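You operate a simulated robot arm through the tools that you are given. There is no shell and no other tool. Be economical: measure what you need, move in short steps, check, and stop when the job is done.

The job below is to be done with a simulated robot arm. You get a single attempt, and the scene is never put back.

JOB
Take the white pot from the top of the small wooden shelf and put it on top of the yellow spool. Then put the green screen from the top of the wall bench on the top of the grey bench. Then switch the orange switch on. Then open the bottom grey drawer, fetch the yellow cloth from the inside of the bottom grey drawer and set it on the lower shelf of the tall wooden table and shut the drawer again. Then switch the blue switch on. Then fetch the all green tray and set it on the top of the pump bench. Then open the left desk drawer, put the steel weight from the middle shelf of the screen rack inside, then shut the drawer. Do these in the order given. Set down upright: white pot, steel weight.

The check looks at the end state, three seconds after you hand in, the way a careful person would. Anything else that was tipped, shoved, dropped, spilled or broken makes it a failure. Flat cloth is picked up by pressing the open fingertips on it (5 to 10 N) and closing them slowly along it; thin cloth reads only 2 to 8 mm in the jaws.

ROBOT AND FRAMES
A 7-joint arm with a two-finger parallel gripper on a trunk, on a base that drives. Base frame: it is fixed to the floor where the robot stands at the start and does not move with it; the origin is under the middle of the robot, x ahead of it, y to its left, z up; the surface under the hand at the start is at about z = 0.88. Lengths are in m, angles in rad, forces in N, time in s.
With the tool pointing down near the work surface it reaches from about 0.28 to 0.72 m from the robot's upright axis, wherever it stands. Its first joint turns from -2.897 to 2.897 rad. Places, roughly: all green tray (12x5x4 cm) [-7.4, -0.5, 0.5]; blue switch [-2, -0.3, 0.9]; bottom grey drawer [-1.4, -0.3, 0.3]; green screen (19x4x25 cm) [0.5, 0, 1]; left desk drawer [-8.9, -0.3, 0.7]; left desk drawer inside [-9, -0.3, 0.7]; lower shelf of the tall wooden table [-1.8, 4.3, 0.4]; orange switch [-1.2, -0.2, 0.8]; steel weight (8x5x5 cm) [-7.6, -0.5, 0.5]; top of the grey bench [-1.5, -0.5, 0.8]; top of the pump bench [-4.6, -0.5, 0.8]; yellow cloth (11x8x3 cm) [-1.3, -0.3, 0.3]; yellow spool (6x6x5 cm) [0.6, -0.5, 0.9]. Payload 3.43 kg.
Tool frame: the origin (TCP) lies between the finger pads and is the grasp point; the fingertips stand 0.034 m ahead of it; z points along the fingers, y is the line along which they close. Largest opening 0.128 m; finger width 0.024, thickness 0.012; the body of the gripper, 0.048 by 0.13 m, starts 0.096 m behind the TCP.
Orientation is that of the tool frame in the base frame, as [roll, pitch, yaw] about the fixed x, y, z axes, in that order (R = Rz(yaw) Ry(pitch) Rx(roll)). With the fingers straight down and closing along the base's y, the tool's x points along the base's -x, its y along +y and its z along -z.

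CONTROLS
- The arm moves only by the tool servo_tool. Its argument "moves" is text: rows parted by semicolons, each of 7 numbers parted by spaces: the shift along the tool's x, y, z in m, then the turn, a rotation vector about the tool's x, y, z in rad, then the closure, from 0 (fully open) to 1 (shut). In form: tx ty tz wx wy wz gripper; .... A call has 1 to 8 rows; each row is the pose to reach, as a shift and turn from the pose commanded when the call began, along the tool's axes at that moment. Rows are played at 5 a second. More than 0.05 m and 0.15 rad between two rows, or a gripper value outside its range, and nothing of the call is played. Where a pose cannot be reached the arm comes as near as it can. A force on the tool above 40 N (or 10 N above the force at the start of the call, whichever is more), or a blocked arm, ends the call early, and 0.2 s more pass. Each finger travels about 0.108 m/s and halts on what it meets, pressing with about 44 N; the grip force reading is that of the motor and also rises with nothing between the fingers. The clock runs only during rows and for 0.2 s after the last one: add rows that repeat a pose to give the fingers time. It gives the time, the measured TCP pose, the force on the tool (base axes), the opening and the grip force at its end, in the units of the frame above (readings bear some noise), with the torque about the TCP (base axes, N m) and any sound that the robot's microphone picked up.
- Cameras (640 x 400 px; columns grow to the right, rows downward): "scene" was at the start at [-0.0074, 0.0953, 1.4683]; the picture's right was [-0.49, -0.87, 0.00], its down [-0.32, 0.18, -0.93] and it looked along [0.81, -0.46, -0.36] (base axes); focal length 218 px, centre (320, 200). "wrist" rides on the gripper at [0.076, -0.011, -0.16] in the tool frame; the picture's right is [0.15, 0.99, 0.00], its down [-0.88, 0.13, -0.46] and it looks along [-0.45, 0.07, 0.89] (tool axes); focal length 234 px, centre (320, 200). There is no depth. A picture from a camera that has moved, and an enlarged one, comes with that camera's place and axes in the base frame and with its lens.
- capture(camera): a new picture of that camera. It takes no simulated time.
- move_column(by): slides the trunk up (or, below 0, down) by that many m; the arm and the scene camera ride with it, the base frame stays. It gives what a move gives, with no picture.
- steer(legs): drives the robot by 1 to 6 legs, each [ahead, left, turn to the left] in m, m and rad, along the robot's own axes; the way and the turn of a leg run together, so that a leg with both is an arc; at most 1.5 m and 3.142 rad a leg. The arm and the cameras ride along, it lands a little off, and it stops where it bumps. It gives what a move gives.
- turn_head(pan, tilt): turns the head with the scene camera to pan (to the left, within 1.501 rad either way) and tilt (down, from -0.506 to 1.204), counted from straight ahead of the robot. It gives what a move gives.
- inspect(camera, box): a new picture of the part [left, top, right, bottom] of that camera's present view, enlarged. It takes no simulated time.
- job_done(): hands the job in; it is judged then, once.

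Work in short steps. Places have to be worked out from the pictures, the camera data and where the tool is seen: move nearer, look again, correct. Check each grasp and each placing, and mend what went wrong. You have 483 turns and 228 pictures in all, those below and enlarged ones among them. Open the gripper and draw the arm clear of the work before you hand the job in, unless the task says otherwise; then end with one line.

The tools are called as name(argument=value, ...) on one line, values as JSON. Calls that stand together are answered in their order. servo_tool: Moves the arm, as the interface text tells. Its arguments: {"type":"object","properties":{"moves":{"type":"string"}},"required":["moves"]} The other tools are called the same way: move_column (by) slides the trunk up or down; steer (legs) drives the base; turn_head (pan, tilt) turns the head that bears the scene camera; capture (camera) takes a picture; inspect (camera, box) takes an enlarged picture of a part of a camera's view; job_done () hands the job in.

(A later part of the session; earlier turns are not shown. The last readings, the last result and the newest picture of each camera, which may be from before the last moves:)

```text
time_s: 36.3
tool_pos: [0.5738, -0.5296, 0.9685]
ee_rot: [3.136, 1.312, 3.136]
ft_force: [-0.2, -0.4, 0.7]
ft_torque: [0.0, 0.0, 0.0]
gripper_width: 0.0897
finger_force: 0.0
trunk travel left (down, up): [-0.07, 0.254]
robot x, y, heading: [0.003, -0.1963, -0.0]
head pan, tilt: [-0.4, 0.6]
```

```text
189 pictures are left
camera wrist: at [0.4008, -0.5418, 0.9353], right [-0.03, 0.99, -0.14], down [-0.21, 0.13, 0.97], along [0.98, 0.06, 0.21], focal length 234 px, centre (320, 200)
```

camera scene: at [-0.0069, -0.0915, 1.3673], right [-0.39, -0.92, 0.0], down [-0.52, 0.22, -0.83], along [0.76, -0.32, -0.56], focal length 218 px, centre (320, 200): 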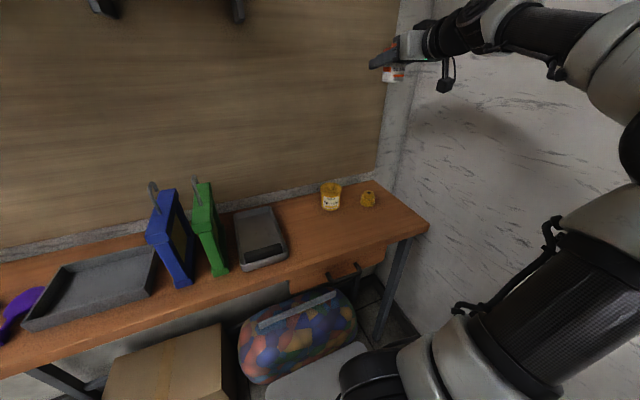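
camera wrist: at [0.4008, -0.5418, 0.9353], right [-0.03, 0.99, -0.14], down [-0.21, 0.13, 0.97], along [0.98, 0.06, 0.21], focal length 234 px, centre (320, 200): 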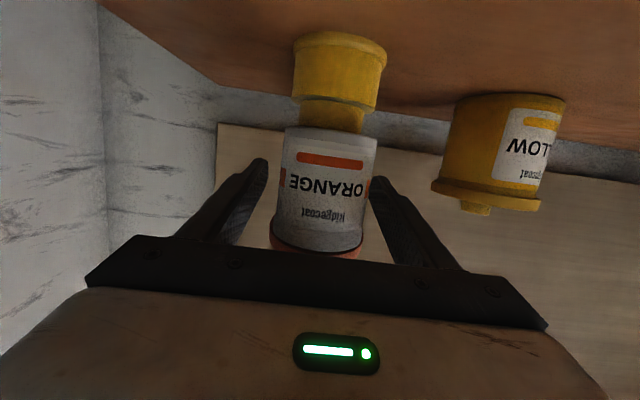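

Pot stands on the spool. Open wider and withdraw straight back.

servo_tool(moves="0 0 0 0 0 0 0.1; 0 0 0 0 0 0 0.1; 0.008 0 -0.03 0 0 0 0.1; 0.019 0 -0.072 0 0 0 0.1; 0.031 0 -0.115 0 0 0 0.1; 0.041 0 -0.155 0 0 0 0.1; 0.041 0 -0.155 0 0 0 0.1")

capture(camera="wrist")

```text
time_s: 37.9
tool_pos: [0.4144, -0.5312, 0.9684]
ee_rot: [3.138, 1.311, 3.137]
ft_force: [-0.2, -0.3, -0.8]
ft_torque: [-0.02, 0.01, -0.02]
gripper_width: 0.1151
finger_force: 0.1
trunk travel left (down, up): [-0.07, 0.254]
robot x, y, heading: [0.0002, -0.1986, 0.002]
head pan, tilt: [-0.4, 0.6]
```

```text
188 pictures are left
camera wrist: at [0.2404, -0.5423, 0.9349], right [-0.04, 0.99, -0.14], down [-0.21, 0.13, 0.97], along [0.98, 0.06, 0.21], focal length 234 px, centre (320, 200)
```

wrist: 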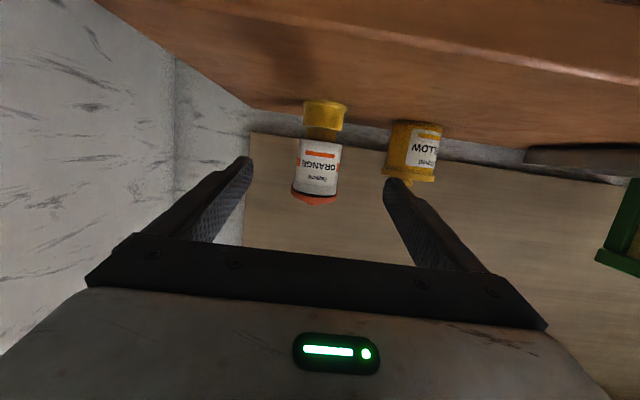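

Task 1 done: pot upright on the spool. Now raise the hand, then turn the tool down.

servo_tool(moves="-0.042 0 -0.011 0 0 0 0; -0.083 0 -0.022 0 0 0 0; -0.125 0 -0.033 0 0 0 0; -0.166 0 -0.044 0 0 0 0; -0.208 0 -0.055 0 0 0 0; -0.25 0 -0.066 0 0 0 0; -0.29 0.02 -0.077 0 0 0 0; -0.29 0.06 -0.077 0 0 0 0")

servo_tool(moves="0 0.04 0 0 0.14 0 0; 0 0.08 0 0 0.28 0 0; 0 0.12 0 0 0.42 0 0; 0 0.16 0 0 0.56 0 0; 0 0.2 0 0 0.7 0 0; 0 0.24 0 0 0.84 0 0; 0 0.27 0 0 0.98 0 0; 0 0.3 0 0 1.12 0 0")

```text
time_s: 39.7
tool_pos: [0.413, -0.4699, 1.2696]
ee_rot: [3.131, 1.312, 3.129]
ft_force: [0.1, 0.1, -0.8]
ft_torque: [-0.01, -0.02, 0.03]
gripper_width: 0.128
finger_force: 0.2
trunk travel left (down, up): [-0.07, 0.254]
robot x, y, heading: [0.0008, -0.1978, -0.001]
head pan, tilt: [-0.4, 0.6]
```

```text
time_s: 41.5
tool_pos: [0.4156, -0.1688, 1.2679]
ee_rot: [3.141, 0.188, 3.138]
ft_force: [-0.5, -0.2, -0.3]
ft_torque: [0.03, -0.08, -0.01]
gripper_width: 0.1278
finger_force: 0.0
trunk travel left (down, up): [-0.07, 0.254]
robot x, y, heading: [0.0008, -0.198, 0.001]
head pan, tilt: [-0.4, 0.6]
```

Now level the tool fully down, drive back left 0.2, raise a bit, and view.

servo_tool(moves="0 0.03 -0.02 0 0.1 0 0; 0 0.04 -0.04 0 0.188 0 0; 0 0.04 -0.04 0 0.188 0 0")

steer(legs=[[0, 0.2, 0]])

turn_head(pan=0.0, tilt=0.6)

capture(camera="wrist")

capture(camera="scene")

```text
time_s: 42.3
tool_pos: [0.4032, -0.1304, 1.2896]
ee_rot: [3.141, 0.007, 3.139]
ft_force: [0.2, 0.3, 0.7]
ft_torque: [0.02, -0.01, -0.01]
gripper_width: 0.1278
finger_force: 0.0
out of reach, approached as far as the arm can: row 2, 3
trunk travel left (down, up): [-0.07, 0.254]
robot x, y, heading: [0.0029, -0.2033, 0.003]
head pan, tilt: [-0.4, 0.6]
```

```text
time_s: 44.8
tool_pos: [0.4032, 0.0687, 1.2894]
ee_rot: [3.14, 0.008, -3.141]
ft_force: [0.2, 0.1, -0.1]
ft_torque: [0.04, -0.01, -0.01]
gripper_width: 0.1281
finger_force: 0.1
trunk travel left (down, up): [-0.07, 0.254]
robot x, y, heading: [-0.0034, 0.0016, 0.005]
head pan, tilt: [-0.4, 0.6]
```

```text
time_s: 45.7
tool_pos: [0.4026, 0.0688, 1.2906]
ee_rot: [3.14, 0.009, -3.142]
ft_force: [0.0, -0.2, 0.0]
ft_torque: [0.01, 0.0, 0.0]
gripper_width: 0.1278
finger_force: 0.0
trunk travel left (down, up): [-0.07, 0.254]
robot x, y, heading: [-0.0016, 0.0, 0.006]
head pan, tilt: [0.0, 0.6]
```

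```text
187 pictures are left
camera wrist: at [0.3265, 0.0553, 1.448], right [-0.15, 0.99, 0.0], down [0.88, 0.13, 0.46], along [0.46, 0.07, -0.89], focal length 234 px, centre (320, 200)
```

wrist: 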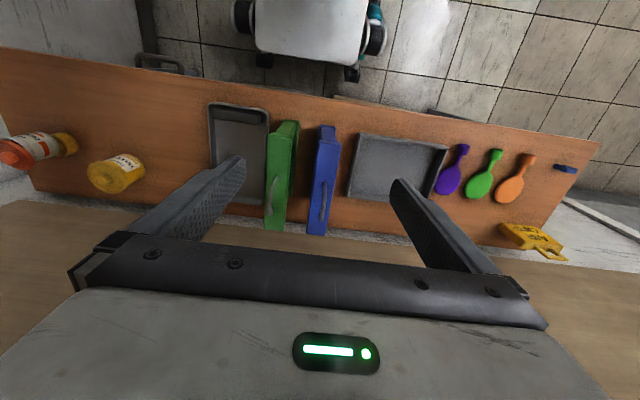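

```text
186 pictures are left
camera scene: at [-0.0004, 0.1414, 1.3674], right [0.0, -1.0, 0.0], down [-0.56, 0.0, -0.83], along [0.83, 0.0, -0.56], focal length 218 px, centre (320, 200)
```

scene: 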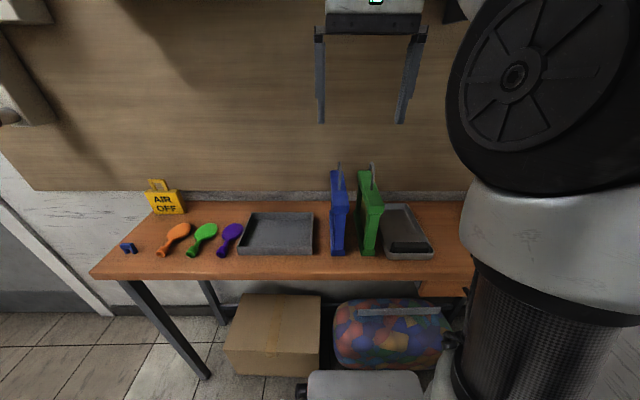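

Enlarging the screens in both views.

inspect(camera="wrist", box=[220, 100, 380, 250])

inspect(camera="scene", box=[300, 155, 460, 265])

```text
2.67 times, centred on (300, 175) of wrist
camera zoom: at [0.3265, 0.0553, 1.448], right [-0.15, 0.99, 0.0], down [0.88, 0.13, 0.46], along [0.46, 0.07, -0.89], focal length 624 px, centre (373, 267)
```

zoom: 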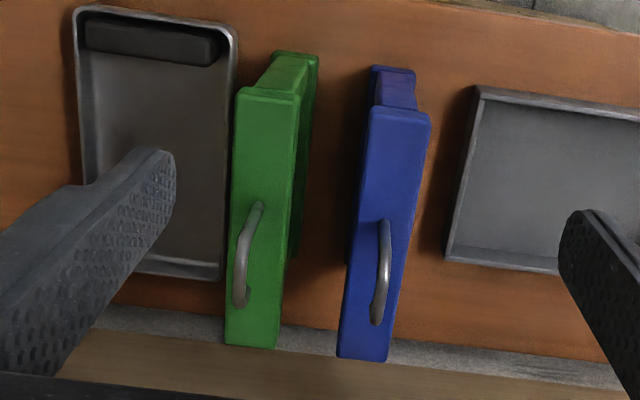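

```text
3.64 times, centred on (380, 210) of scene
camera zoom: at [-0.0004, 0.1414, 1.3674], right [0.0, -1.0, 0.0], down [-0.56, 0.0, -0.83], along [0.83, 0.0, -0.56], focal length 793 px, centre (102, 164)
```

zoom: 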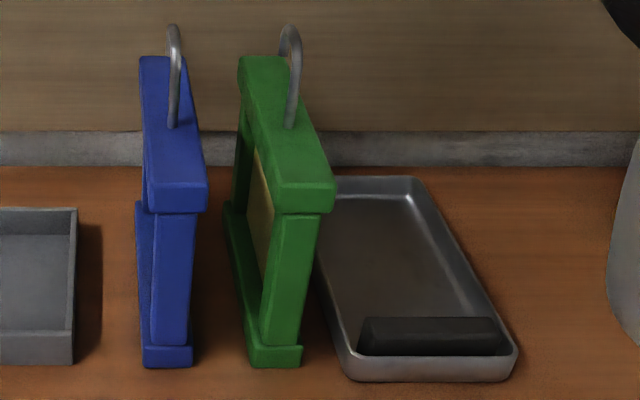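

Green screen: top bar x 0.412–0.594, y≈0.010, top z≈1.077, handle above to ~1.13. Move above it with ~75 mm opening.

servo_tool(moves="-0.03 -0.015 0.03 0 0 0 0.4; -0.06 -0.03 0.06 0 0 0 0.4; -0.09 -0.045 0.09 0 0 0 0.4; -0.1 -0.059 0.11 0 0 0 0.4; -0.1 -0.059 0.11 0 0 0 0.4")

inspect(camera="scene", box=[300, 125, 460, 265])

capture(camera="wrist")

```text
time_s: 46.9
tool_pos: [0.5038, 0.008, 1.1802]
ee_rot: [3.139, 0.009, 3.14]
ft_force: [-0.6, 0.3, -0.6]
ft_torque: [0.0, 0.01, -0.02]
gripper_width: 0.077
finger_force: 0.2
trunk travel left (down, up): [-0.07, 0.254]
robot x, y, heading: [0.0002, 0.0034, 0.001]
head pan, tilt: [0.0, 0.6]
```

```text
2.86 times, centred on (380, 195) of scene
camera zoom: at [-0.0003, 0.1414, 1.3674], right [0.0, -1.0, 0.0], down [-0.56, 0.0, -0.83], along [0.83, 0.0, -0.56], focal length 623 px, centre (149, 214)
```

zoom: 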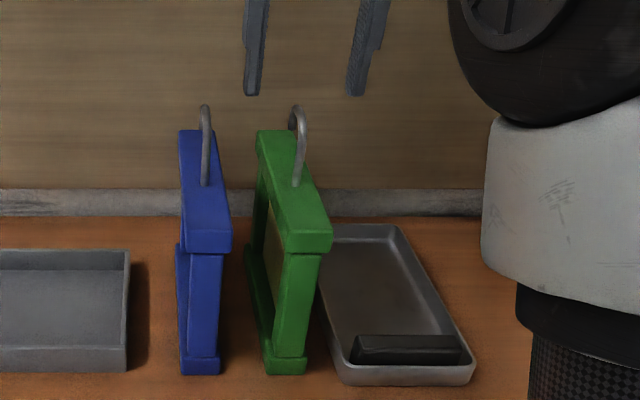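

```text
182 pictures are left
camera wrist: at [0.4264, -0.005, 1.3377], right [-0.15, 0.99, 0.0], down [0.88, 0.13, 0.46], along [0.46, 0.07, -0.89], focal length 234 px, centre (320, 200)
```

wrist: 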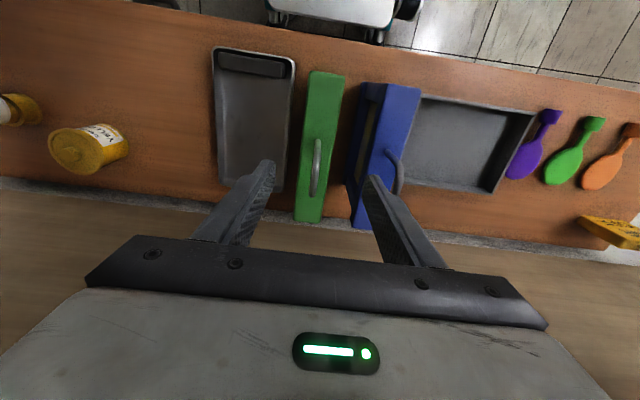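

Aligned (bar y≈0.007). Descend 0.118 straddling the bar, then check before closing.

servo_tool(moves="0 -0.001 0.04 0 0 0 0.42; 0 -0.001 0.08 0 0 0 0.42; 0 -0.001 0.118 0 0 0 0.42; 0 -0.001 0.118 0 0 0 0.42")

inspect(camera="scene", box=[300, 125, 460, 265])

capture(camera="wrist")

```text
time_s: 47.9
tool_pos: [0.5055, 0.0079, 1.0617]
ee_rot: [3.139, 0.008, 3.141]
ft_force: [-0.4, 0.6, -0.2]
ft_torque: [0.0, -0.02, -0.03]
gripper_width: 0.0743
finger_force: 0.0
trunk travel left (down, up): [-0.07, 0.254]
robot x, y, heading: [0.0033, -0.0026, 0.001]
head pan, tilt: [0.0, 0.6]
```

```text
2.86 times, centred on (380, 195) of scene
camera zoom: at [-0.0003, 0.1414, 1.3674], right [0.0, -1.0, 0.0], down [-0.56, 0.0, -0.83], along [0.83, 0.0, -0.56], focal length 623 px, centre (149, 214)
```

zoom: 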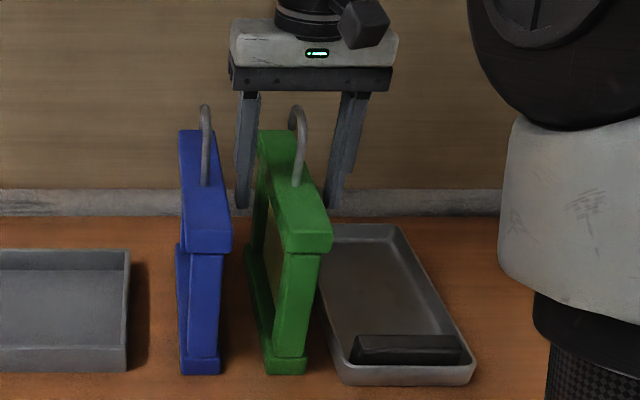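

```text
180 pictures are left
camera wrist: at [0.428, -0.0057, 1.2201], right [-0.15, 0.99, 0.0], down [0.88, 0.13, 0.46], along [0.46, 0.07, -0.89], focal length 234 px, centre (320, 200)
```

wrist: 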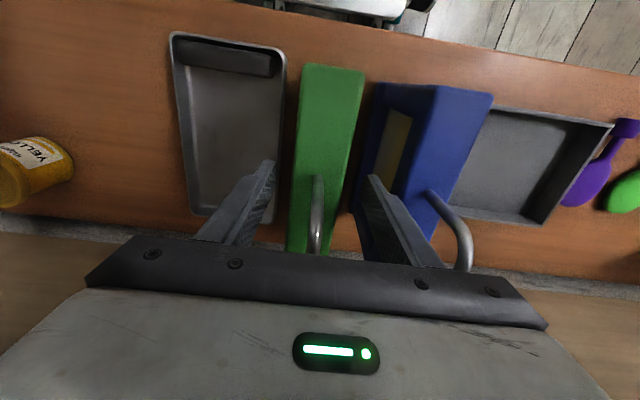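

Fingers straddle the green bar. Closing slowly.

servo_tool(moves="0 0 0 0 0 0 0.5; 0 0 0 0 0 0 0.58; 0 0 0 0 0 0 0.65; 0 0 0 0 0 0 0.72; 0 0 0 0 0 0 0.85; 0 0 0 0 0 0 0.85")

servo_tool(moves="0 0 -0.02 0 0 0 0.85; 0 0 -0.04 0 0 0 0.85; 0 0 -0.04 0 0 0 0.85")

inspect(camera="scene", box=[300, 125, 460, 265])

```text
time_s: 49.3
tool_pos: [0.5047, 0.0071, 1.0628]
ee_rot: [3.139, 0.006, -3.139]
ft_force: [-0.6, -1.1, 0.2]
ft_torque: [-0.07, -0.08, -0.05]
gripper_width: 0.0394
finger_force: 44.1
trunk travel left (down, up): [-0.07, 0.254]
robot x, y, heading: [0.0004, 0.0027, 0.005]
head pan, tilt: [0.0, 0.6]
```

```text
time_s: 50.1
tool_pos: [0.5053, 0.0075, 1.1014]
ee_rot: [3.141, 0.006, -3.141]
ft_force: [0.1, 0.1, -3.3]
ft_torque: [0.02, 0.05, 0.0]
gripper_width: 0.0394
finger_force: 43.9
trunk travel left (down, up): [-0.07, 0.254]
robot x, y, heading: [0.0001, 0.003, 0.003]
head pan, tilt: [0.0, 0.6]
```

```text
2.86 times, centred on (380, 195) of scene
camera zoom: at [-0.0002, 0.1414, 1.3674], right [0.0, -1.0, 0.0], down [-0.57, 0.0, -0.83], along [0.82, 0.0, -0.57], focal length 623 px, centre (149, 214)
```

zoom: 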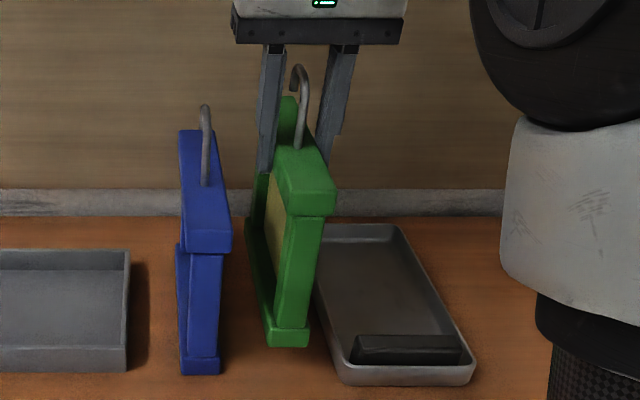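

Lifted cleanly (0.35 kg; bottom is 0.183 below TCP). Lift more, tuck, and back off to look at the grey bench.

servo_tool(moves="0 0 -0.04 0 0 0 0.85; 0 0 -0.08 0 0 0 0.85; 0.01 0 -0.12 0 0 0 0.85; 0.03 0 -0.14 0 0 0 0.85; 0.06 0 -0.15 0 0 0 0.85; 0.09 0 -0.15 0 0 0 0.85")

turn_head(pan=-1.5, tilt=0.4)

steer(legs=[[-0.6, 0, 0]])

capture(camera="scene")

```text
time_s: 51.5
tool_pos: [0.4136, 0.009, 1.253]
ee_rot: [3.138, 0.008, -3.141]
ft_force: [0.8, 0.3, -2.3]
ft_torque: [-0.02, 0.08, -0.04]
gripper_width: 0.0395
finger_force: 43.7
trunk travel left (down, up): [-0.07, 0.254]
robot x, y, heading: [-0.0029, 0.0014, 0.003]
head pan, tilt: [0.0, 0.6]
```

```text
time_s: 53.1
tool_pos: [0.4155, 0.0093, 1.2528]
ee_rot: [3.139, 0.006, -3.141]
ft_force: [0.1, -0.9, -3.4]
ft_torque: [0.01, -0.02, 0.0]
gripper_width: 0.0394
finger_force: 44.1
trunk travel left (down, up): [-0.07, 0.254]
robot x, y, heading: [0.0002, 0.0013, -0.001]
head pan, tilt: [-1.499, 0.4]
```

```text
time_s: 56.5
tool_pos: [-0.191, 0.011, 1.2531]
ee_rot: [3.14, 0.007, -3.135]
ft_force: [-0.1, 0.4, -3.3]
ft_torque: [0.01, 0.02, 0.02]
gripper_width: 0.0392
finger_force: 43.7
trunk travel left (down, up): [-0.07, 0.254]
robot x, y, heading: [-0.6031, -0.0034, 0.007]
head pan, tilt: [-1.499, 0.4]
```

```text
178 pictures are left
camera scene: at [-0.6868, 0.0455, 1.3856], right [-1.0, -0.08, 0.0], down [-0.03, 0.39, -0.92], along [0.07, -0.92, -0.39], focal length 218 px, centre (320, 200)
```

scene: 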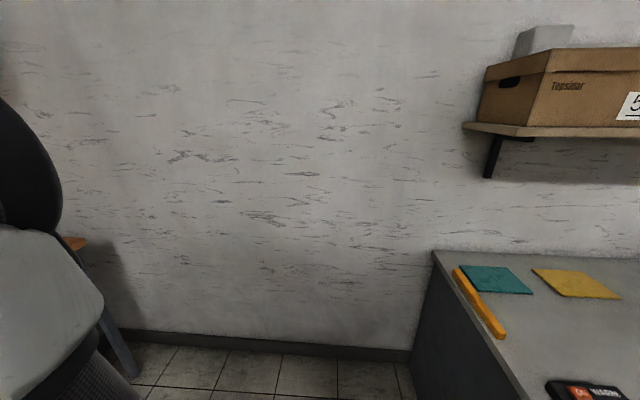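

Grey bench starts at x≈-1.1 along the right wall. Move left, turn to face it (−y), then sidestep to it.

steer(legs=[[0, 0.5, 0], [0, 0, -1.5708], [0, -0.6, 0]])

turn_head(pan=0.3, tilt=0.5)

capture(camera="scene")

capture(camera="wrist")

```text
time_s: 71.6
tool_pos: [-1.2087, 0.0842, 1.2518]
ee_rot: [3.14, 0.007, 1.558]
ft_force: [0.3, 0.3, -3.4]
ft_torque: [0.03, 0.02, -0.03]
gripper_width: 0.0396
finger_force: 44.0
trunk travel left (down, up): [-0.07, 0.254]
robot x, y, heading: [-1.2153, 0.4988, -1.579]
head pan, tilt: [-1.499, 0.4]
```

```text
time_s: 73.4
tool_pos: [-1.2088, 0.0849, 1.2532]
ee_rot: [3.14, 0.007, 1.558]
ft_force: [0.4, 0.9, -3.1]
ft_torque: [0.03, -0.01, -0.04]
gripper_width: 0.0396
finger_force: 43.6
trunk travel left (down, up): [-0.07, 0.254]
robot x, y, heading: [-1.2114, 0.4965, -1.584]
head pan, tilt: [0.3, 0.499]
```

```text
177 pictures are left
camera scene: at [-1.0444, 0.5012, 1.3765], right [-0.96, -0.29, 0.0], down [-0.14, 0.46, -0.88], along [0.25, -0.84, -0.48], focal length 218 px, centre (320, 200)
```

scene: 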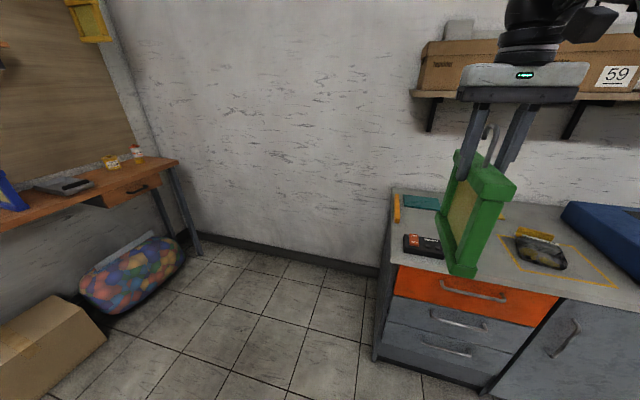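

```text
176 pictures are left
camera wrist: at [-1.2189, 0.1597, 1.4101], right [0.99, 0.13, 0.0], down [0.12, -0.88, 0.46], along [0.06, -0.46, -0.89], focal length 234 px, centre (320, 200)
```

wrist: 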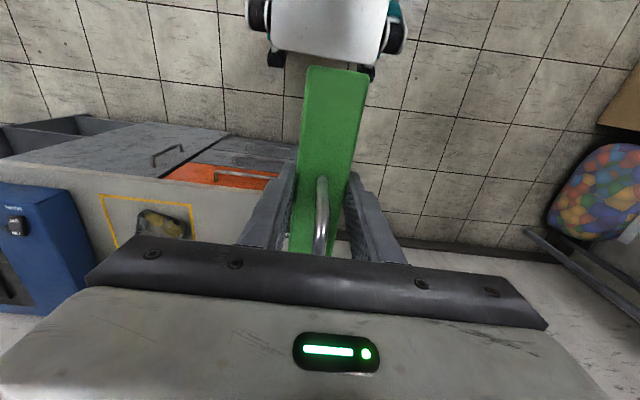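

Look at the bench top more to the right and from a clearer angle.

turn_head(pan=-0.35, tilt=0.6)

capture(camera="scene")

```text
time_s: 74.5
tool_pos: [-1.2078, 0.0854, 1.2526]
ee_rot: [3.14, 0.006, 1.559]
ft_force: [-0.4, 0.6, -2.5]
ft_torque: [0.04, 0.01, -0.04]
gripper_width: 0.0391
finger_force: 44.1
trunk travel left (down, up): [-0.07, 0.254]
robot x, y, heading: [-1.211, 0.5008, -1.581]
head pan, tilt: [-0.351, 0.6]
```

```text
175 pictures are left
camera scene: at [-1.1016, 0.5057, 1.3674], right [-0.94, 0.35, 0.0], down [0.2, 0.53, -0.83], along [-0.29, -0.77, -0.56], focal length 218 px, centre (320, 200)
```

scene: 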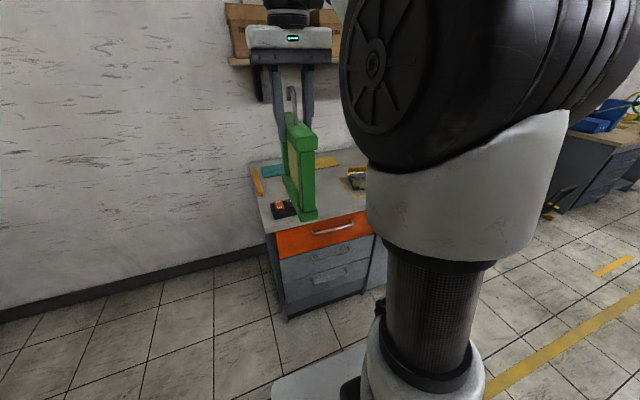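

Sidestep right 0.4 and look toward the left part of the bench.

steer(legs=[[0, -0.45, 0]])

turn_head(pan=0.4, tilt=0.75)

capture(camera="scene")

capture(camera="wrist")

```text
time_s: 79.2
tool_pos: [-1.6487, 0.0882, 1.252]
ee_rot: [3.14, 0.007, 1.555]
ft_force: [0.9, 0.2, -3.1]
ft_torque: [0.04, 0.01, 0.02]
gripper_width: 0.0393
finger_force: 43.5
trunk travel left (down, up): [-0.07, 0.254]
robot x, y, heading: [-1.649, 0.5051, -1.585]
head pan, tilt: [-0.351, 0.6]
```

```text
time_s: 80.3
tool_pos: [-1.6498, 0.0892, 1.2524]
ee_rot: [3.14, 0.007, 1.555]
ft_force: [0.3, -0.2, -3.1]
ft_torque: [0.04, 0.0, 0.03]
gripper_width: 0.0394
finger_force: 43.8
trunk travel left (down, up): [-0.07, 0.254]
robot x, y, heading: [-1.6533, 0.5016, -1.582]
head pan, tilt: [0.4, 0.75]
```

```text
174 pictures are left
camera scene: at [-1.4781, 0.516, 1.3545], right [-0.93, -0.38, 0.0], down [-0.26, 0.63, -0.73], along [0.28, -0.68, -0.68], focal length 218 px, centre (320, 200)
```

scene: 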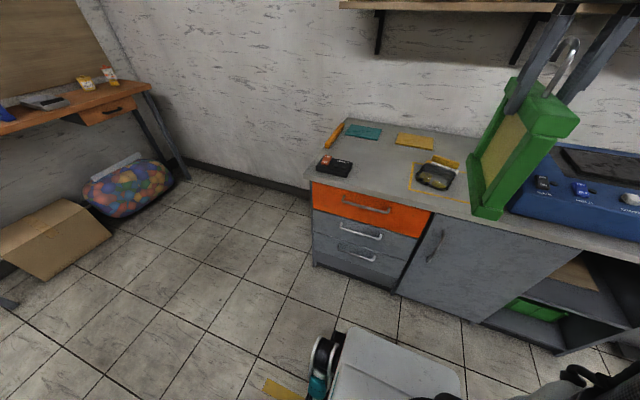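

```text
173 pictures are left
camera wrist: at [-1.6593, 0.1646, 1.4101], right [0.99, 0.13, 0.0], down [0.12, -0.88, 0.46], along [0.06, -0.46, -0.89], focal length 234 px, centre (320, 200)
```

wrist: 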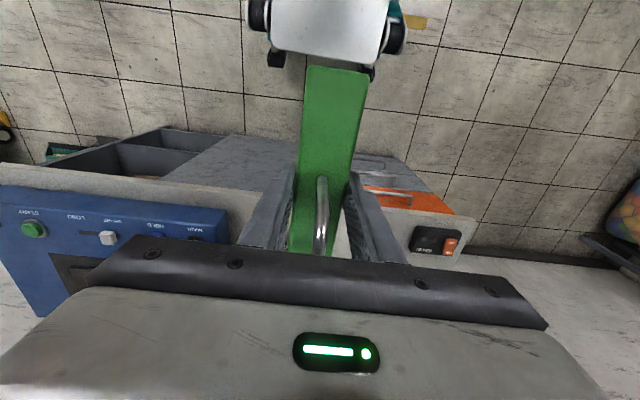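

Zoom into the bench top to plan the placing spot.

inspect(camera="scene", box=[300, 110, 500, 235])

```text
3.20 times, centred on (400, 172) of scene
camera zoom: at [-1.4781, 0.516, 1.3545], right [-0.93, -0.38, 0.0], down [-0.26, 0.63, -0.73], along [0.28, -0.68, -0.68], focal length 698 px, centre (64, 288)
```

zoom: 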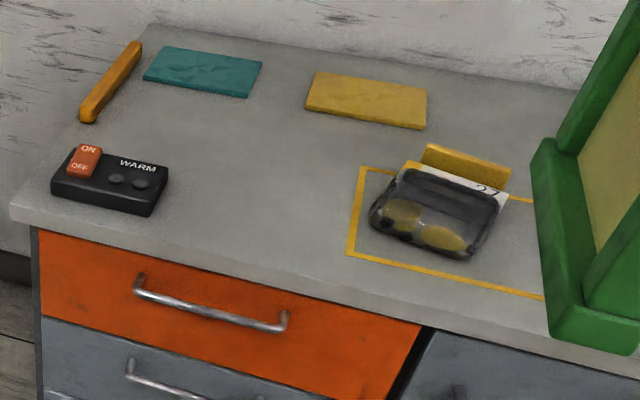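

Free slot: x −1.31…−1.55, y −0.15…−0.53. I'll put the screen at (−1.45, −0.33). Drive left 0.2 and ahead 0.25.

steer(legs=[[0, 0.2, 0], [0.25, 0, 0]])

turn_head(pan=0.2, tilt=0.75)

capture(camera="scene")

capture(camera="wrist")

```text
time_s: 84.3
tool_pos: [-1.4485, -0.1624, 1.2526]
ee_rot: [3.139, 0.008, 1.562]
ft_force: [-0.4, 0.5, -3.8]
ft_torque: [0.05, 0.02, -0.02]
gripper_width: 0.0393
finger_force: 44.4
trunk travel left (down, up): [-0.07, 0.254]
robot x, y, heading: [-1.4525, 0.2512, -1.585]
head pan, tilt: [0.4, 0.75]
```

```text
time_s: 85.0
tool_pos: [-1.4478, -0.1627, 1.2526]
ee_rot: [3.138, 0.007, 1.561]
ft_force: [0.5, 0.5, -3.9]
ft_torque: [0.08, -0.04, 0.03]
gripper_width: 0.0393
finger_force: 44.0
trunk travel left (down, up): [-0.07, 0.254]
robot x, y, heading: [-1.4522, 0.2521, -1.576]
head pan, tilt: [0.201, 0.75]
```

```text
171 pictures are left
camera scene: at [-1.2954, 0.2608, 1.3545], right [-0.98, -0.19, 0.0], down [-0.13, 0.67, -0.73], along [0.14, -0.72, -0.68], focal length 218 px, centre (320, 200)
```

scene: 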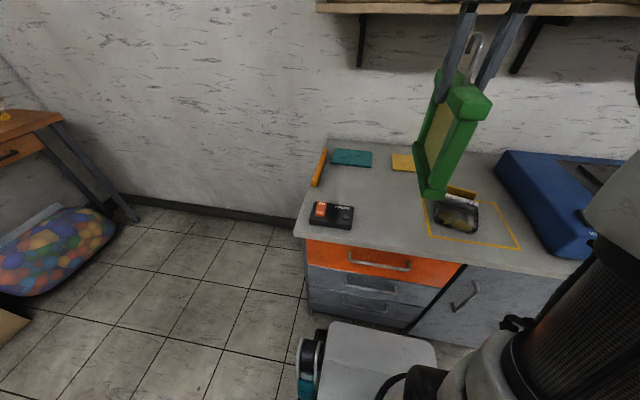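

```text
170 pictures are left
camera wrist: at [-1.4589, -0.087, 1.4101], right [0.99, 0.14, 0.0], down [0.12, -0.88, 0.46], along [0.06, -0.46, -0.89], focal length 234 px, centre (320, 200)
```

wrist: 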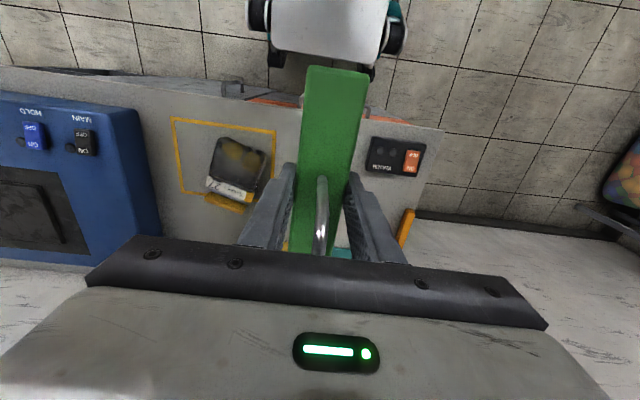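

Slot confirmed. Move forward 0.168 and down to ~1.5 cm above the bench.

servo_tool(moves="-0.035 0 0.02 0 0 0 0.85; -0.07 0 0.05 0 0 0 0.85; -0.105 0 0.08 0 0 0 0.85; -0.14 0 0.11 0 0 0 0.85; -0.168 0.002 0.145 0 0 0 0.85; -0.168 0.002 0.19 0 0 0 0.85; -0.168 0.002 0.235 0 0 0 0.85; -0.168 0.002 0.25 0 0 0 0.85")

capture(camera="scene")

```text
time_s: 86.8
tool_pos: [-1.4483, -0.3335, 1.0027]
ee_rot: [3.14, 0.008, 1.562]
ft_force: [-0.6, 0.3, -2.0]
ft_torque: [0.04, 0.01, -0.02]
gripper_width: 0.0394
finger_force: 43.8
trunk travel left (down, up): [-0.07, 0.254]
robot x, y, heading: [-1.4519, 0.2525, -1.582]
head pan, tilt: [0.201, 0.75]
```

```text
169 pictures are left
camera scene: at [-1.2955, 0.2607, 1.3545], right [-0.98, -0.19, 0.0], down [-0.13, 0.67, -0.73], along [0.14, -0.72, -0.68], focal length 218 px, centre (320, 200)
```

scene: 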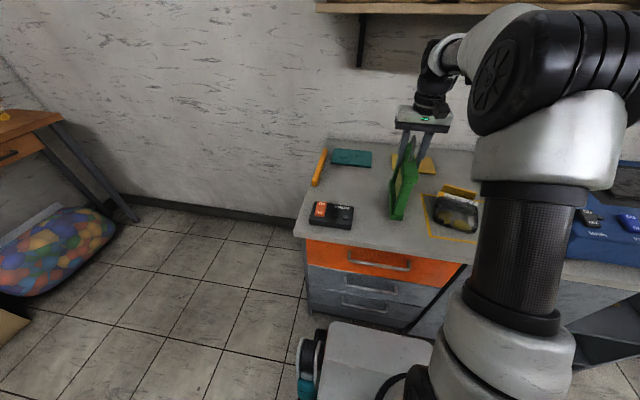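

Good location. Lower slowly to contact.

servo_tool(moves="0 0 0.006 0 0 0 0.85; 0 0 0.012 0 0 0 0.85; 0 0 0.016 0 0 0 0.85; 0 0 0.016 0 0 0 0.85")

inspect(camera="scene", box=[340, 120, 500, 250])

```text
time_s: 87.8
tool_pos: [-1.4484, -0.332, 0.9877]
ee_rot: [3.14, 0.006, 1.563]
ft_force: [-0.2, -0.5, -1.9]
ft_torque: [0.0, -0.02, 0.02]
gripper_width: 0.0393
finger_force: 44.2
trunk travel left (down, up): [-0.07, 0.254]
robot x, y, heading: [-1.4555, 0.2505, -1.576]
head pan, tilt: [0.201, 0.75]
```

```text
3.08 times, centred on (420, 185) of scene
camera zoom: at [-1.2955, 0.2607, 1.3545], right [-0.98, -0.19, 0.0], down [-0.13, 0.67, -0.73], along [0.14, -0.72, -0.68], focal length 671 px, centre (12, 246)
```

zoom: 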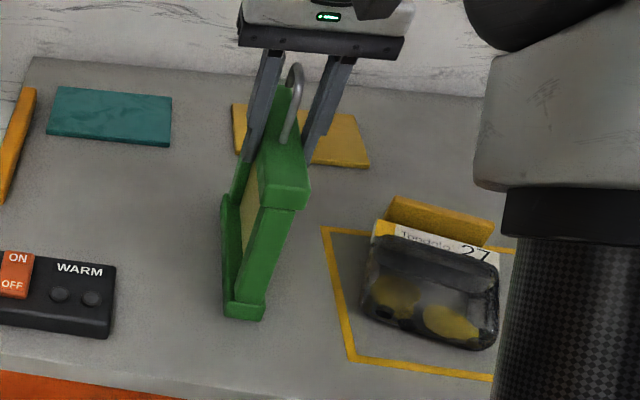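

Not yet in contact. Continue 3 mm at a time.

servo_tool(moves="0 0 0.003 0 0 0 0.85; 0 0 0.006 0 0 0 0.85; 0 0 0.006 0 0 0 0.85")

servo_tool(moves="0 0 0.002 0 0 0 0.85; 0 0 0.004 0 0 0 0.85; 0 0 0.004 0 0 0 0.85")

```text
time_s: 88.6
tool_pos: [-1.4474, -0.332, 0.9822]
ee_rot: [3.14, 0.01, 1.561]
ft_force: [-0.3, 0.7, 4.2]
ft_torque: [-0.02, 0.2, -0.06]
gripper_width: 0.0395
finger_force: 44.3
trunk travel left (down, up): [-0.07, 0.254]
robot x, y, heading: [-1.4554, 0.2553, -1.579]
head pan, tilt: [0.201, 0.75]
```

```text
time_s: 89.4
tool_pos: [-1.4471, -0.3324, 0.9809]
ee_rot: [3.14, 0.017, 1.563]
ft_force: [-0.7, -4.2, 34.8]
ft_torque: [-0.14, 0.12, 0.02]
gripper_width: 0.0398
finger_force: 43.8
trunk travel left (down, up): [-0.07, 0.254]
robot x, y, heading: [-1.4524, 0.2529, -1.576]
head pan, tilt: [0.201, 0.75]
```

In contact and pressing; relieve 3.5 mm then open.

servo_tool(moves="0 0 -0.002 0 0 0 0.85; 0 0 -0.0035 0 0 0 0.85; 0 0 -0.0035 0 0 0 0.85")

servo_tool(moves="0 0 0 0 0 0 0.65; 0 0 0 0 0 0 0.55; 0 0 0 0 0 0 0.45; 0 0 0 0 0 0 0.4; 0 0 0 0 0 0 0.4")

inspect(camera="scene", box=[340, 120, 500, 250])

```text
time_s: 90.2
tool_pos: [-1.447, -0.3326, 0.9805]
ee_rot: [3.14, 0.008, 1.559]
ft_force: [-1.6, -6.2, 16.9]
ft_torque: [-1.33, 0.17, 0.02]
gripper_width: 0.0391
finger_force: 44.0
trunk travel left (down, up): [-0.07, 0.254]
robot x, y, heading: [-1.4516, 0.2527, -1.576]
head pan, tilt: [0.201, 0.75]
```

```text
time_s: 91.4
tool_pos: [-1.4473, -0.3336, 0.9805]
ee_rot: [3.14, 0.006, 1.562]
ft_force: [-0.1, 1.0, -0.1]
ft_torque: [-0.02, 0.04, 0.0]
gripper_width: 0.0767
finger_force: 0.2
trunk travel left (down, up): [-0.07, 0.254]
robot x, y, heading: [-1.4506, 0.2539, -1.58]
head pan, tilt: [0.201, 0.75]
```

```text
3.08 times, centred on (420, 185) of scene
camera zoom: at [-1.2955, 0.2609, 1.3545], right [-0.98, -0.19, 0.0], down [-0.13, 0.67, -0.73], along [0.14, -0.72, -0.68], focal length 671 px, centre (12, 246)
```

zoom: 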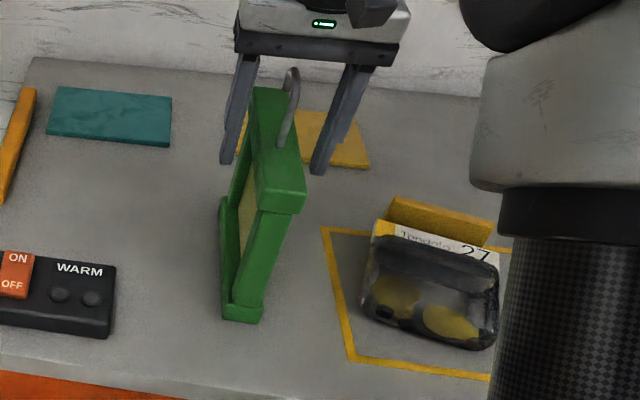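

Screen stands. Retract upward, then inspect the orange switch.

servo_tool(moves="0 0 -0.045 0 0 0 0.4; 0 0 -0.09 0 0 0 0.4; 0 0 -0.135 0 0 0 0.4; 0 0 -0.18 0 0 0 0.4; 0.02 0.04 -0.19 0 0 0 0.4; 0.04 0.08 -0.19 0 0 0 0.6; 0.05 0.12 -0.19 0 0 0 1; 0.05 0.16 -0.19 0 0 0 1")

inspect(camera="scene", box=[300, 190, 380, 240])

capture(camera="wrist")

```text
time_s: 93.2
tool_pos: [-1.2852, -0.2808, 1.1705]
ee_rot: [3.141, 0.008, 1.561]
ft_force: [-0.1, 0.0, 0.1]
ft_torque: [-0.01, -0.02, 0.02]
gripper_width: 0.0
finger_force: 33.4
trunk travel left (down, up): [-0.07, 0.254]
robot x, y, heading: [-1.4522, 0.2517, -1.578]
head pan, tilt: [0.201, 0.75]
```

```text
8.00 times, centred on (340, 215) of scene
camera zoom: at [-1.2957, 0.261, 1.3545], right [-0.98, -0.19, 0.0], down [-0.13, 0.67, -0.73], along [0.14, -0.72, -0.68], focal length 1745 px, centre (160, 80)
```

zoom: 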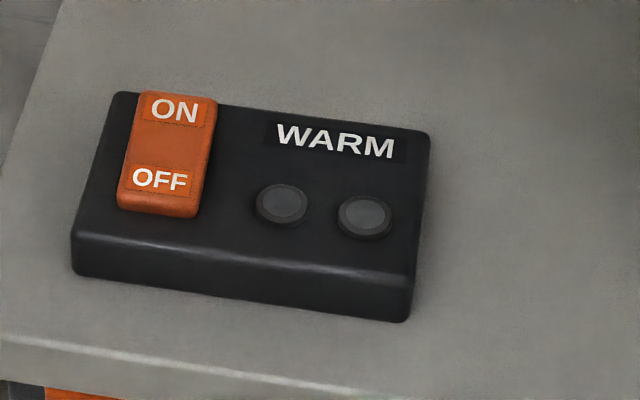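

```text
165 pictures are left
camera wrist: at [-1.296, -0.2054, 1.3287], right [0.99, 0.14, 0.0], down [0.12, -0.88, 0.46], along [0.06, -0.46, -0.89], focal length 234 px, centre (320, 200)
```

wrist: 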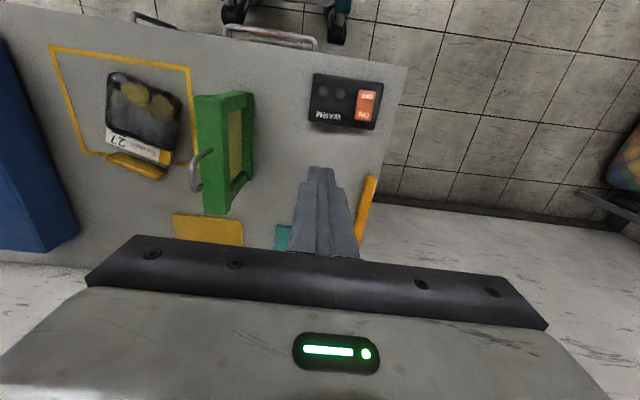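

ON label at ≈(−1.203, −0.265, 0.84). Move closed fingertips above the ON end, stop 1.5 cm above.

servo_tool(moves="0.006 0.03 0.03 0 0 0 1; 0.012 0.06 0.06 0 0 0 1; 0.013 0.082 0.1 0 0 0 1; 0.013 0.082 0.145 0 0 0 1; 0.013 0.082 0.19 0 0 0 1; 0.013 0.082 0.235 0 0 0 1; 0.013 0.082 0.275 0 0 0 1; 0.013 0.082 0.275 0 0 0 1")

inspect(camera="scene", box=[290, 170, 390, 240])

inspect(camera="wrist", box=[240, 50, 420, 170])

```text
time_s: 95.0
tool_pos: [-1.2032, -0.2722, 0.8937]
ee_rot: [3.14, 0.008, 1.559]
ft_force: [0.3, 0.1, 0.1]
ft_torque: [0.03, 0.01, 0.02]
gripper_width: 0.0
finger_force: 32.7
trunk travel left (down, up): [-0.07, 0.254]
robot x, y, heading: [-1.4548, 0.2527, -1.571]
head pan, tilt: [0.201, 0.75]
```

```text
5.71 times, centred on (340, 205) of scene
camera zoom: at [-1.2955, 0.2608, 1.3545], right [-0.98, -0.19, 0.0], down [-0.13, 0.67, -0.73], along [0.14, -0.72, -0.68], focal length 1246 px, centre (206, 171)
```

zoom: 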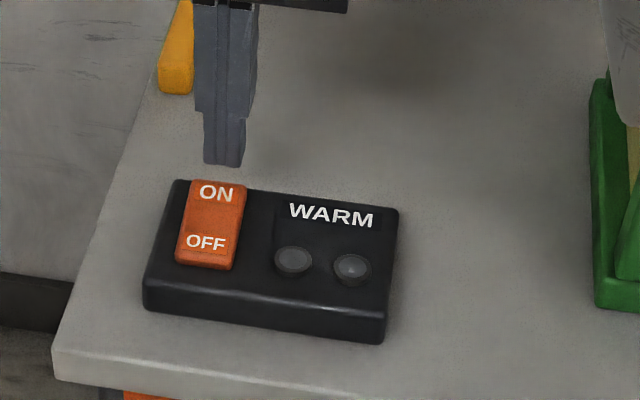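

```text
3.33 times, centred on (330, 110) of wrist
camera zoom: at [-1.2147, -0.1963, 1.0511], right [0.99, 0.14, 0.0], down [0.12, -0.88, 0.46], along [0.06, -0.46, -0.89], focal length 781 px, centre (287, 500)
```

zoom: 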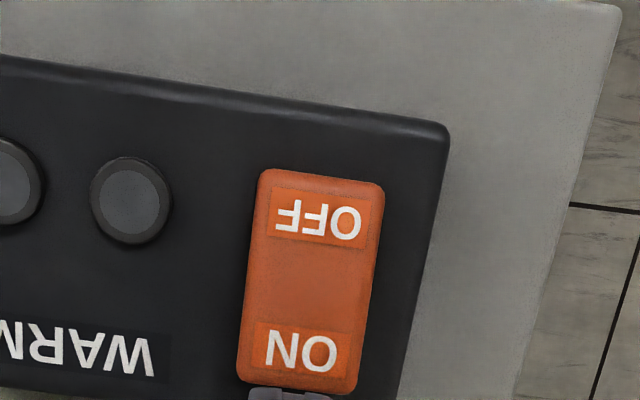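

Tip is ~8 mm too far back; shift +0.009 y and press down gently.

servo_tool(moves="0.009 0 0 0 0 0 1; 0.009 0 0.008 0 0 0 1; 0.009 0 0.014 0 0 0 1; 0.009 0 0.019 0 0 0 1; 0.009 0 0.019 0 0 0 1")

```text
time_s: 96.2
tool_pos: [-1.205, -0.2636, 0.8756]
ee_rot: [3.14, 0.007, 1.562]
ft_force: [0.0, 0.3, 0.2]
ft_torque: [-0.02, -0.02, 0.01]
gripper_width: 0.0003
finger_force: 33.0
trunk travel left (down, up): [-0.07, 0.254]
robot x, y, heading: [-1.4525, 0.2515, -1.578]
head pan, tilt: [0.201, 0.75]
```

No contact yet; continue in 2–3 mm steps.

servo_tool(moves="0 0 0.003 0 0 0 1; 0 0 0.006 0 0 0 1; 0 0 0.008 0 0 0 1; 0 0 0.008 0 0 0 1")

inspect(camera="scene", box=[290, 170, 390, 240])

```text
time_s: 97.1
tool_pos: [-1.2042, -0.2657, 0.8746]
ee_rot: [3.134, 0.019, 1.56]
ft_force: [-1.0, 0.9, 12.1]
ft_torque: [0.18, 0.07, 0.0]
gripper_width: 0.0
finger_force: 33.4
trunk travel left (down, up): [-0.07, 0.254]
robot x, y, heading: [-1.4513, 0.2483, -1.578]
head pan, tilt: [0.201, 0.75]
stopped in row 4: the force on the tool passed its limit at 42 N (the readings are from after the stop); the commanded pose is now the measured one
```

```text
5.71 times, centred on (340, 205) of scene
camera zoom: at [-1.296, 0.2618, 1.3542], right [-0.98, -0.19, 0.0], down [-0.13, 0.67, -0.73], along [0.14, -0.72, -0.68], focal length 1246 px, centre (206, 171)
```

zoom: 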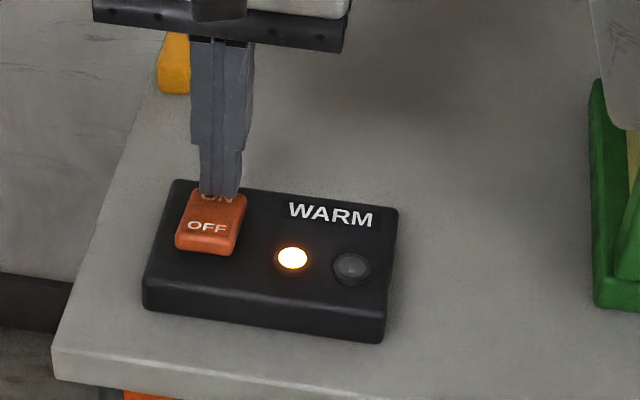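

The WARM lamp lit: switch is on. Retract up and back, then look at the drawers.

servo_tool(moves="0 0 -0.03 0 0 0 1; 0 0 -0.07 0 0 0 1; 0 0 -0.115 0 0 0 1; 0.04 -0.02 -0.14 0 0 0 0.5; 0.08 -0.04 -0.15 0 0 0 0; 0.12 -0.06 -0.16 0 0 0 0; 0.15 -0.09 -0.17 0 0 0 0")

steer(legs=[[-0.3, 0, 0]])

turn_head(pan=0.0, tilt=0.9)

capture(camera="scene")

```text
refused: row 4 steps farther than a row can; nothing moved
```

```text
time_s: 99.2
tool_pos: [-1.2003, 0.0387, 0.8741]
ee_rot: [3.137, 0.014, 1.563]
ft_force: [-0.9, 0.0, 0.5]
ft_torque: [-0.03, -0.02, -0.02]
gripper_width: 0.0001
finger_force: 33.1
trunk travel left (down, up): [-0.07, 0.254]
robot x, y, heading: [-1.4511, 0.5534, -1.576]
head pan, tilt: [0.201, 0.75]
```

```text
time_s: 99.9
tool_pos: [-1.2013, 0.0389, 0.872]
ee_rot: [3.138, 0.015, 1.561]
ft_force: [0.7, 0.1, -0.5]
ft_torque: [-0.02, -0.01, 0.02]
gripper_width: 0.0
finger_force: 33.0
trunk travel left (down, up): [-0.07, 0.254]
robot x, y, heading: [-1.4536, 0.5516, -1.582]
head pan, tilt: [0.0, 0.901]
```

```text
161 pictures are left
camera scene: at [-1.3101, 0.5697, 1.3426], right [-1.0, 0.0, 0.0], down [0.0, 0.78, -0.62], along [0.0, -0.62, -0.78], focal length 218 px, centre (320, 200)
```

scene: 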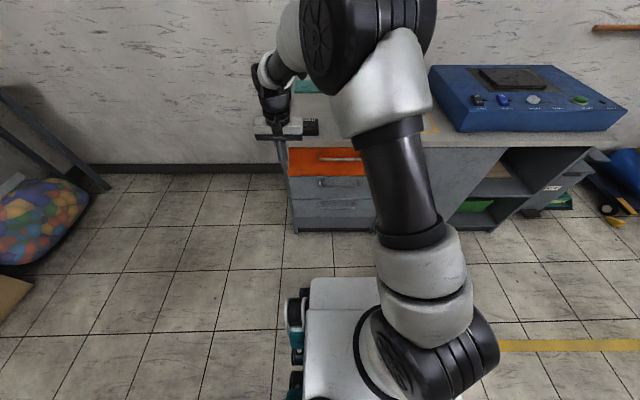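

The refused row meant the hand dragged backward over the switch box; I must check. Raise the hand and look at the box.

servo_tool(moves="0 0 -0.04 0 0 0 0.5; 0 0 -0.08 0 0 0 0; 0 0 -0.12 0 0 0 0; 0.0 -0.04 -0.14 0 0 0 0; 0.0 -0.08 -0.16 0 0 0 0; 0.0 -0.12 -0.18 0 0 0 0; 0 -0.16 -0.2 0 0 0 0")

turn_head(pan=0.2, tilt=0.7)

capture(camera="scene")

capture(camera="wrist")

```text
time_s: 101.5
tool_pos: [-1.3618, 0.0436, 1.0717]
ee_rot: [3.137, 0.014, 1.56]
ft_force: [0.1, 0.0, 0.7]
ft_torque: [0.01, 0.02, -0.02]
gripper_width: 0.128
finger_force: 0.1
trunk travel left (down, up): [-0.07, 0.254]
robot x, y, heading: [-1.4498, 0.5523, -1.578]
head pan, tilt: [0.0, 0.901]
```

```text
time_s: 102.2
tool_pos: [-1.362, 0.0431, 1.0712]
ee_rot: [3.137, 0.015, 1.562]
ft_force: [1.0, 0.7, 0.0]
ft_torque: [0.02, 0.04, 0.01]
gripper_width: 0.1281
finger_force: 0.0
trunk travel left (down, up): [-0.07, 0.254]
robot x, y, heading: [-1.452, 0.5518, -1.576]
head pan, tilt: [0.201, 0.7]
```

```text
160 pictures are left
camera scene: at [-1.2933, 0.5619, 1.3587], right [-0.98, -0.19, 0.0], down [-0.12, 0.63, -0.76], along [0.15, -0.75, -0.64], focal length 218 px, centre (320, 200)
```

scene: 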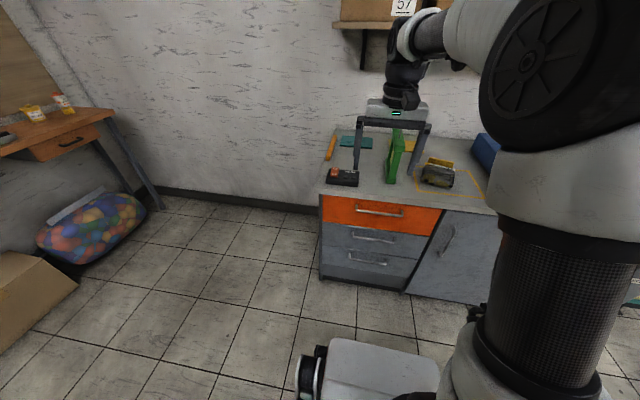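

```text
159 pictures are left
camera wrist: at [-1.3728, 0.1197, 1.2287], right [0.99, 0.14, 0.0], down [0.12, -0.88, 0.47], along [0.07, -0.46, -0.88], focal length 234 px, centre (320, 200)
```

wrist: 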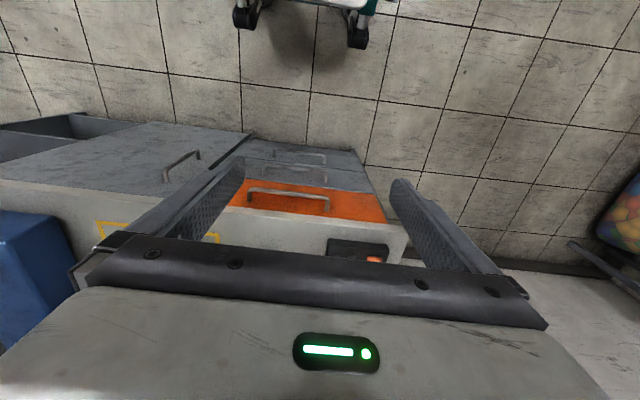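

inspect(camera="scene", box=[310, 120, 410, 200])

inspect(camera="scene", box=[310, 190, 450, 300])

```text
5.00 times, centred on (360, 160) of scene
camera zoom: at [-1.2933, 0.5619, 1.3587], right [-0.98, -0.19, 0.0], down [-0.12, 0.63, -0.76], along [0.15, -0.75, -0.64], focal length 1090 px, centre (120, 400)
```

zoom: 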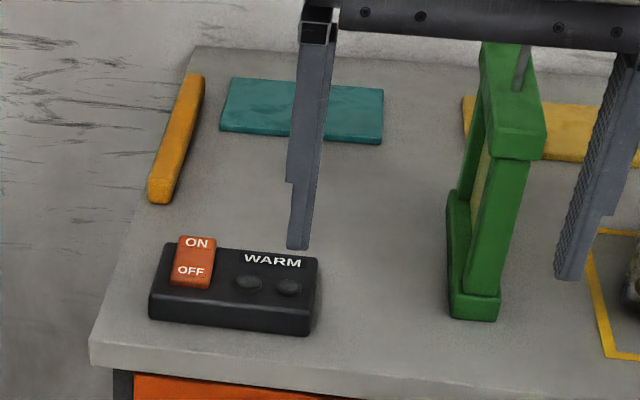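

```text
3.64 times, centred on (380, 245) of scene
camera zoom: at [-1.2933, 0.5619, 1.3587], right [-0.98, -0.19, 0.0], down [-0.12, 0.63, -0.76], along [0.15, -0.75, -0.64], focal length 793 px, centre (102, 36)
```

zoom: 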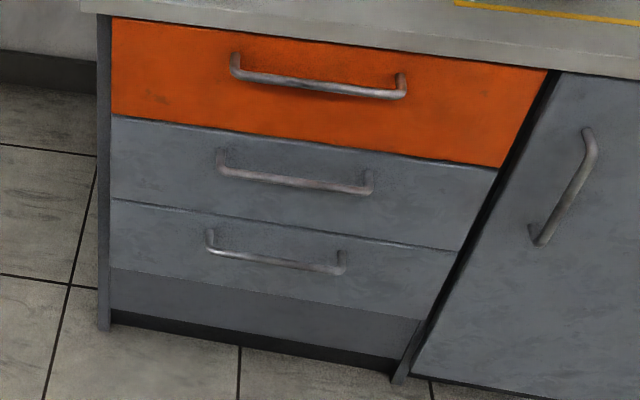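

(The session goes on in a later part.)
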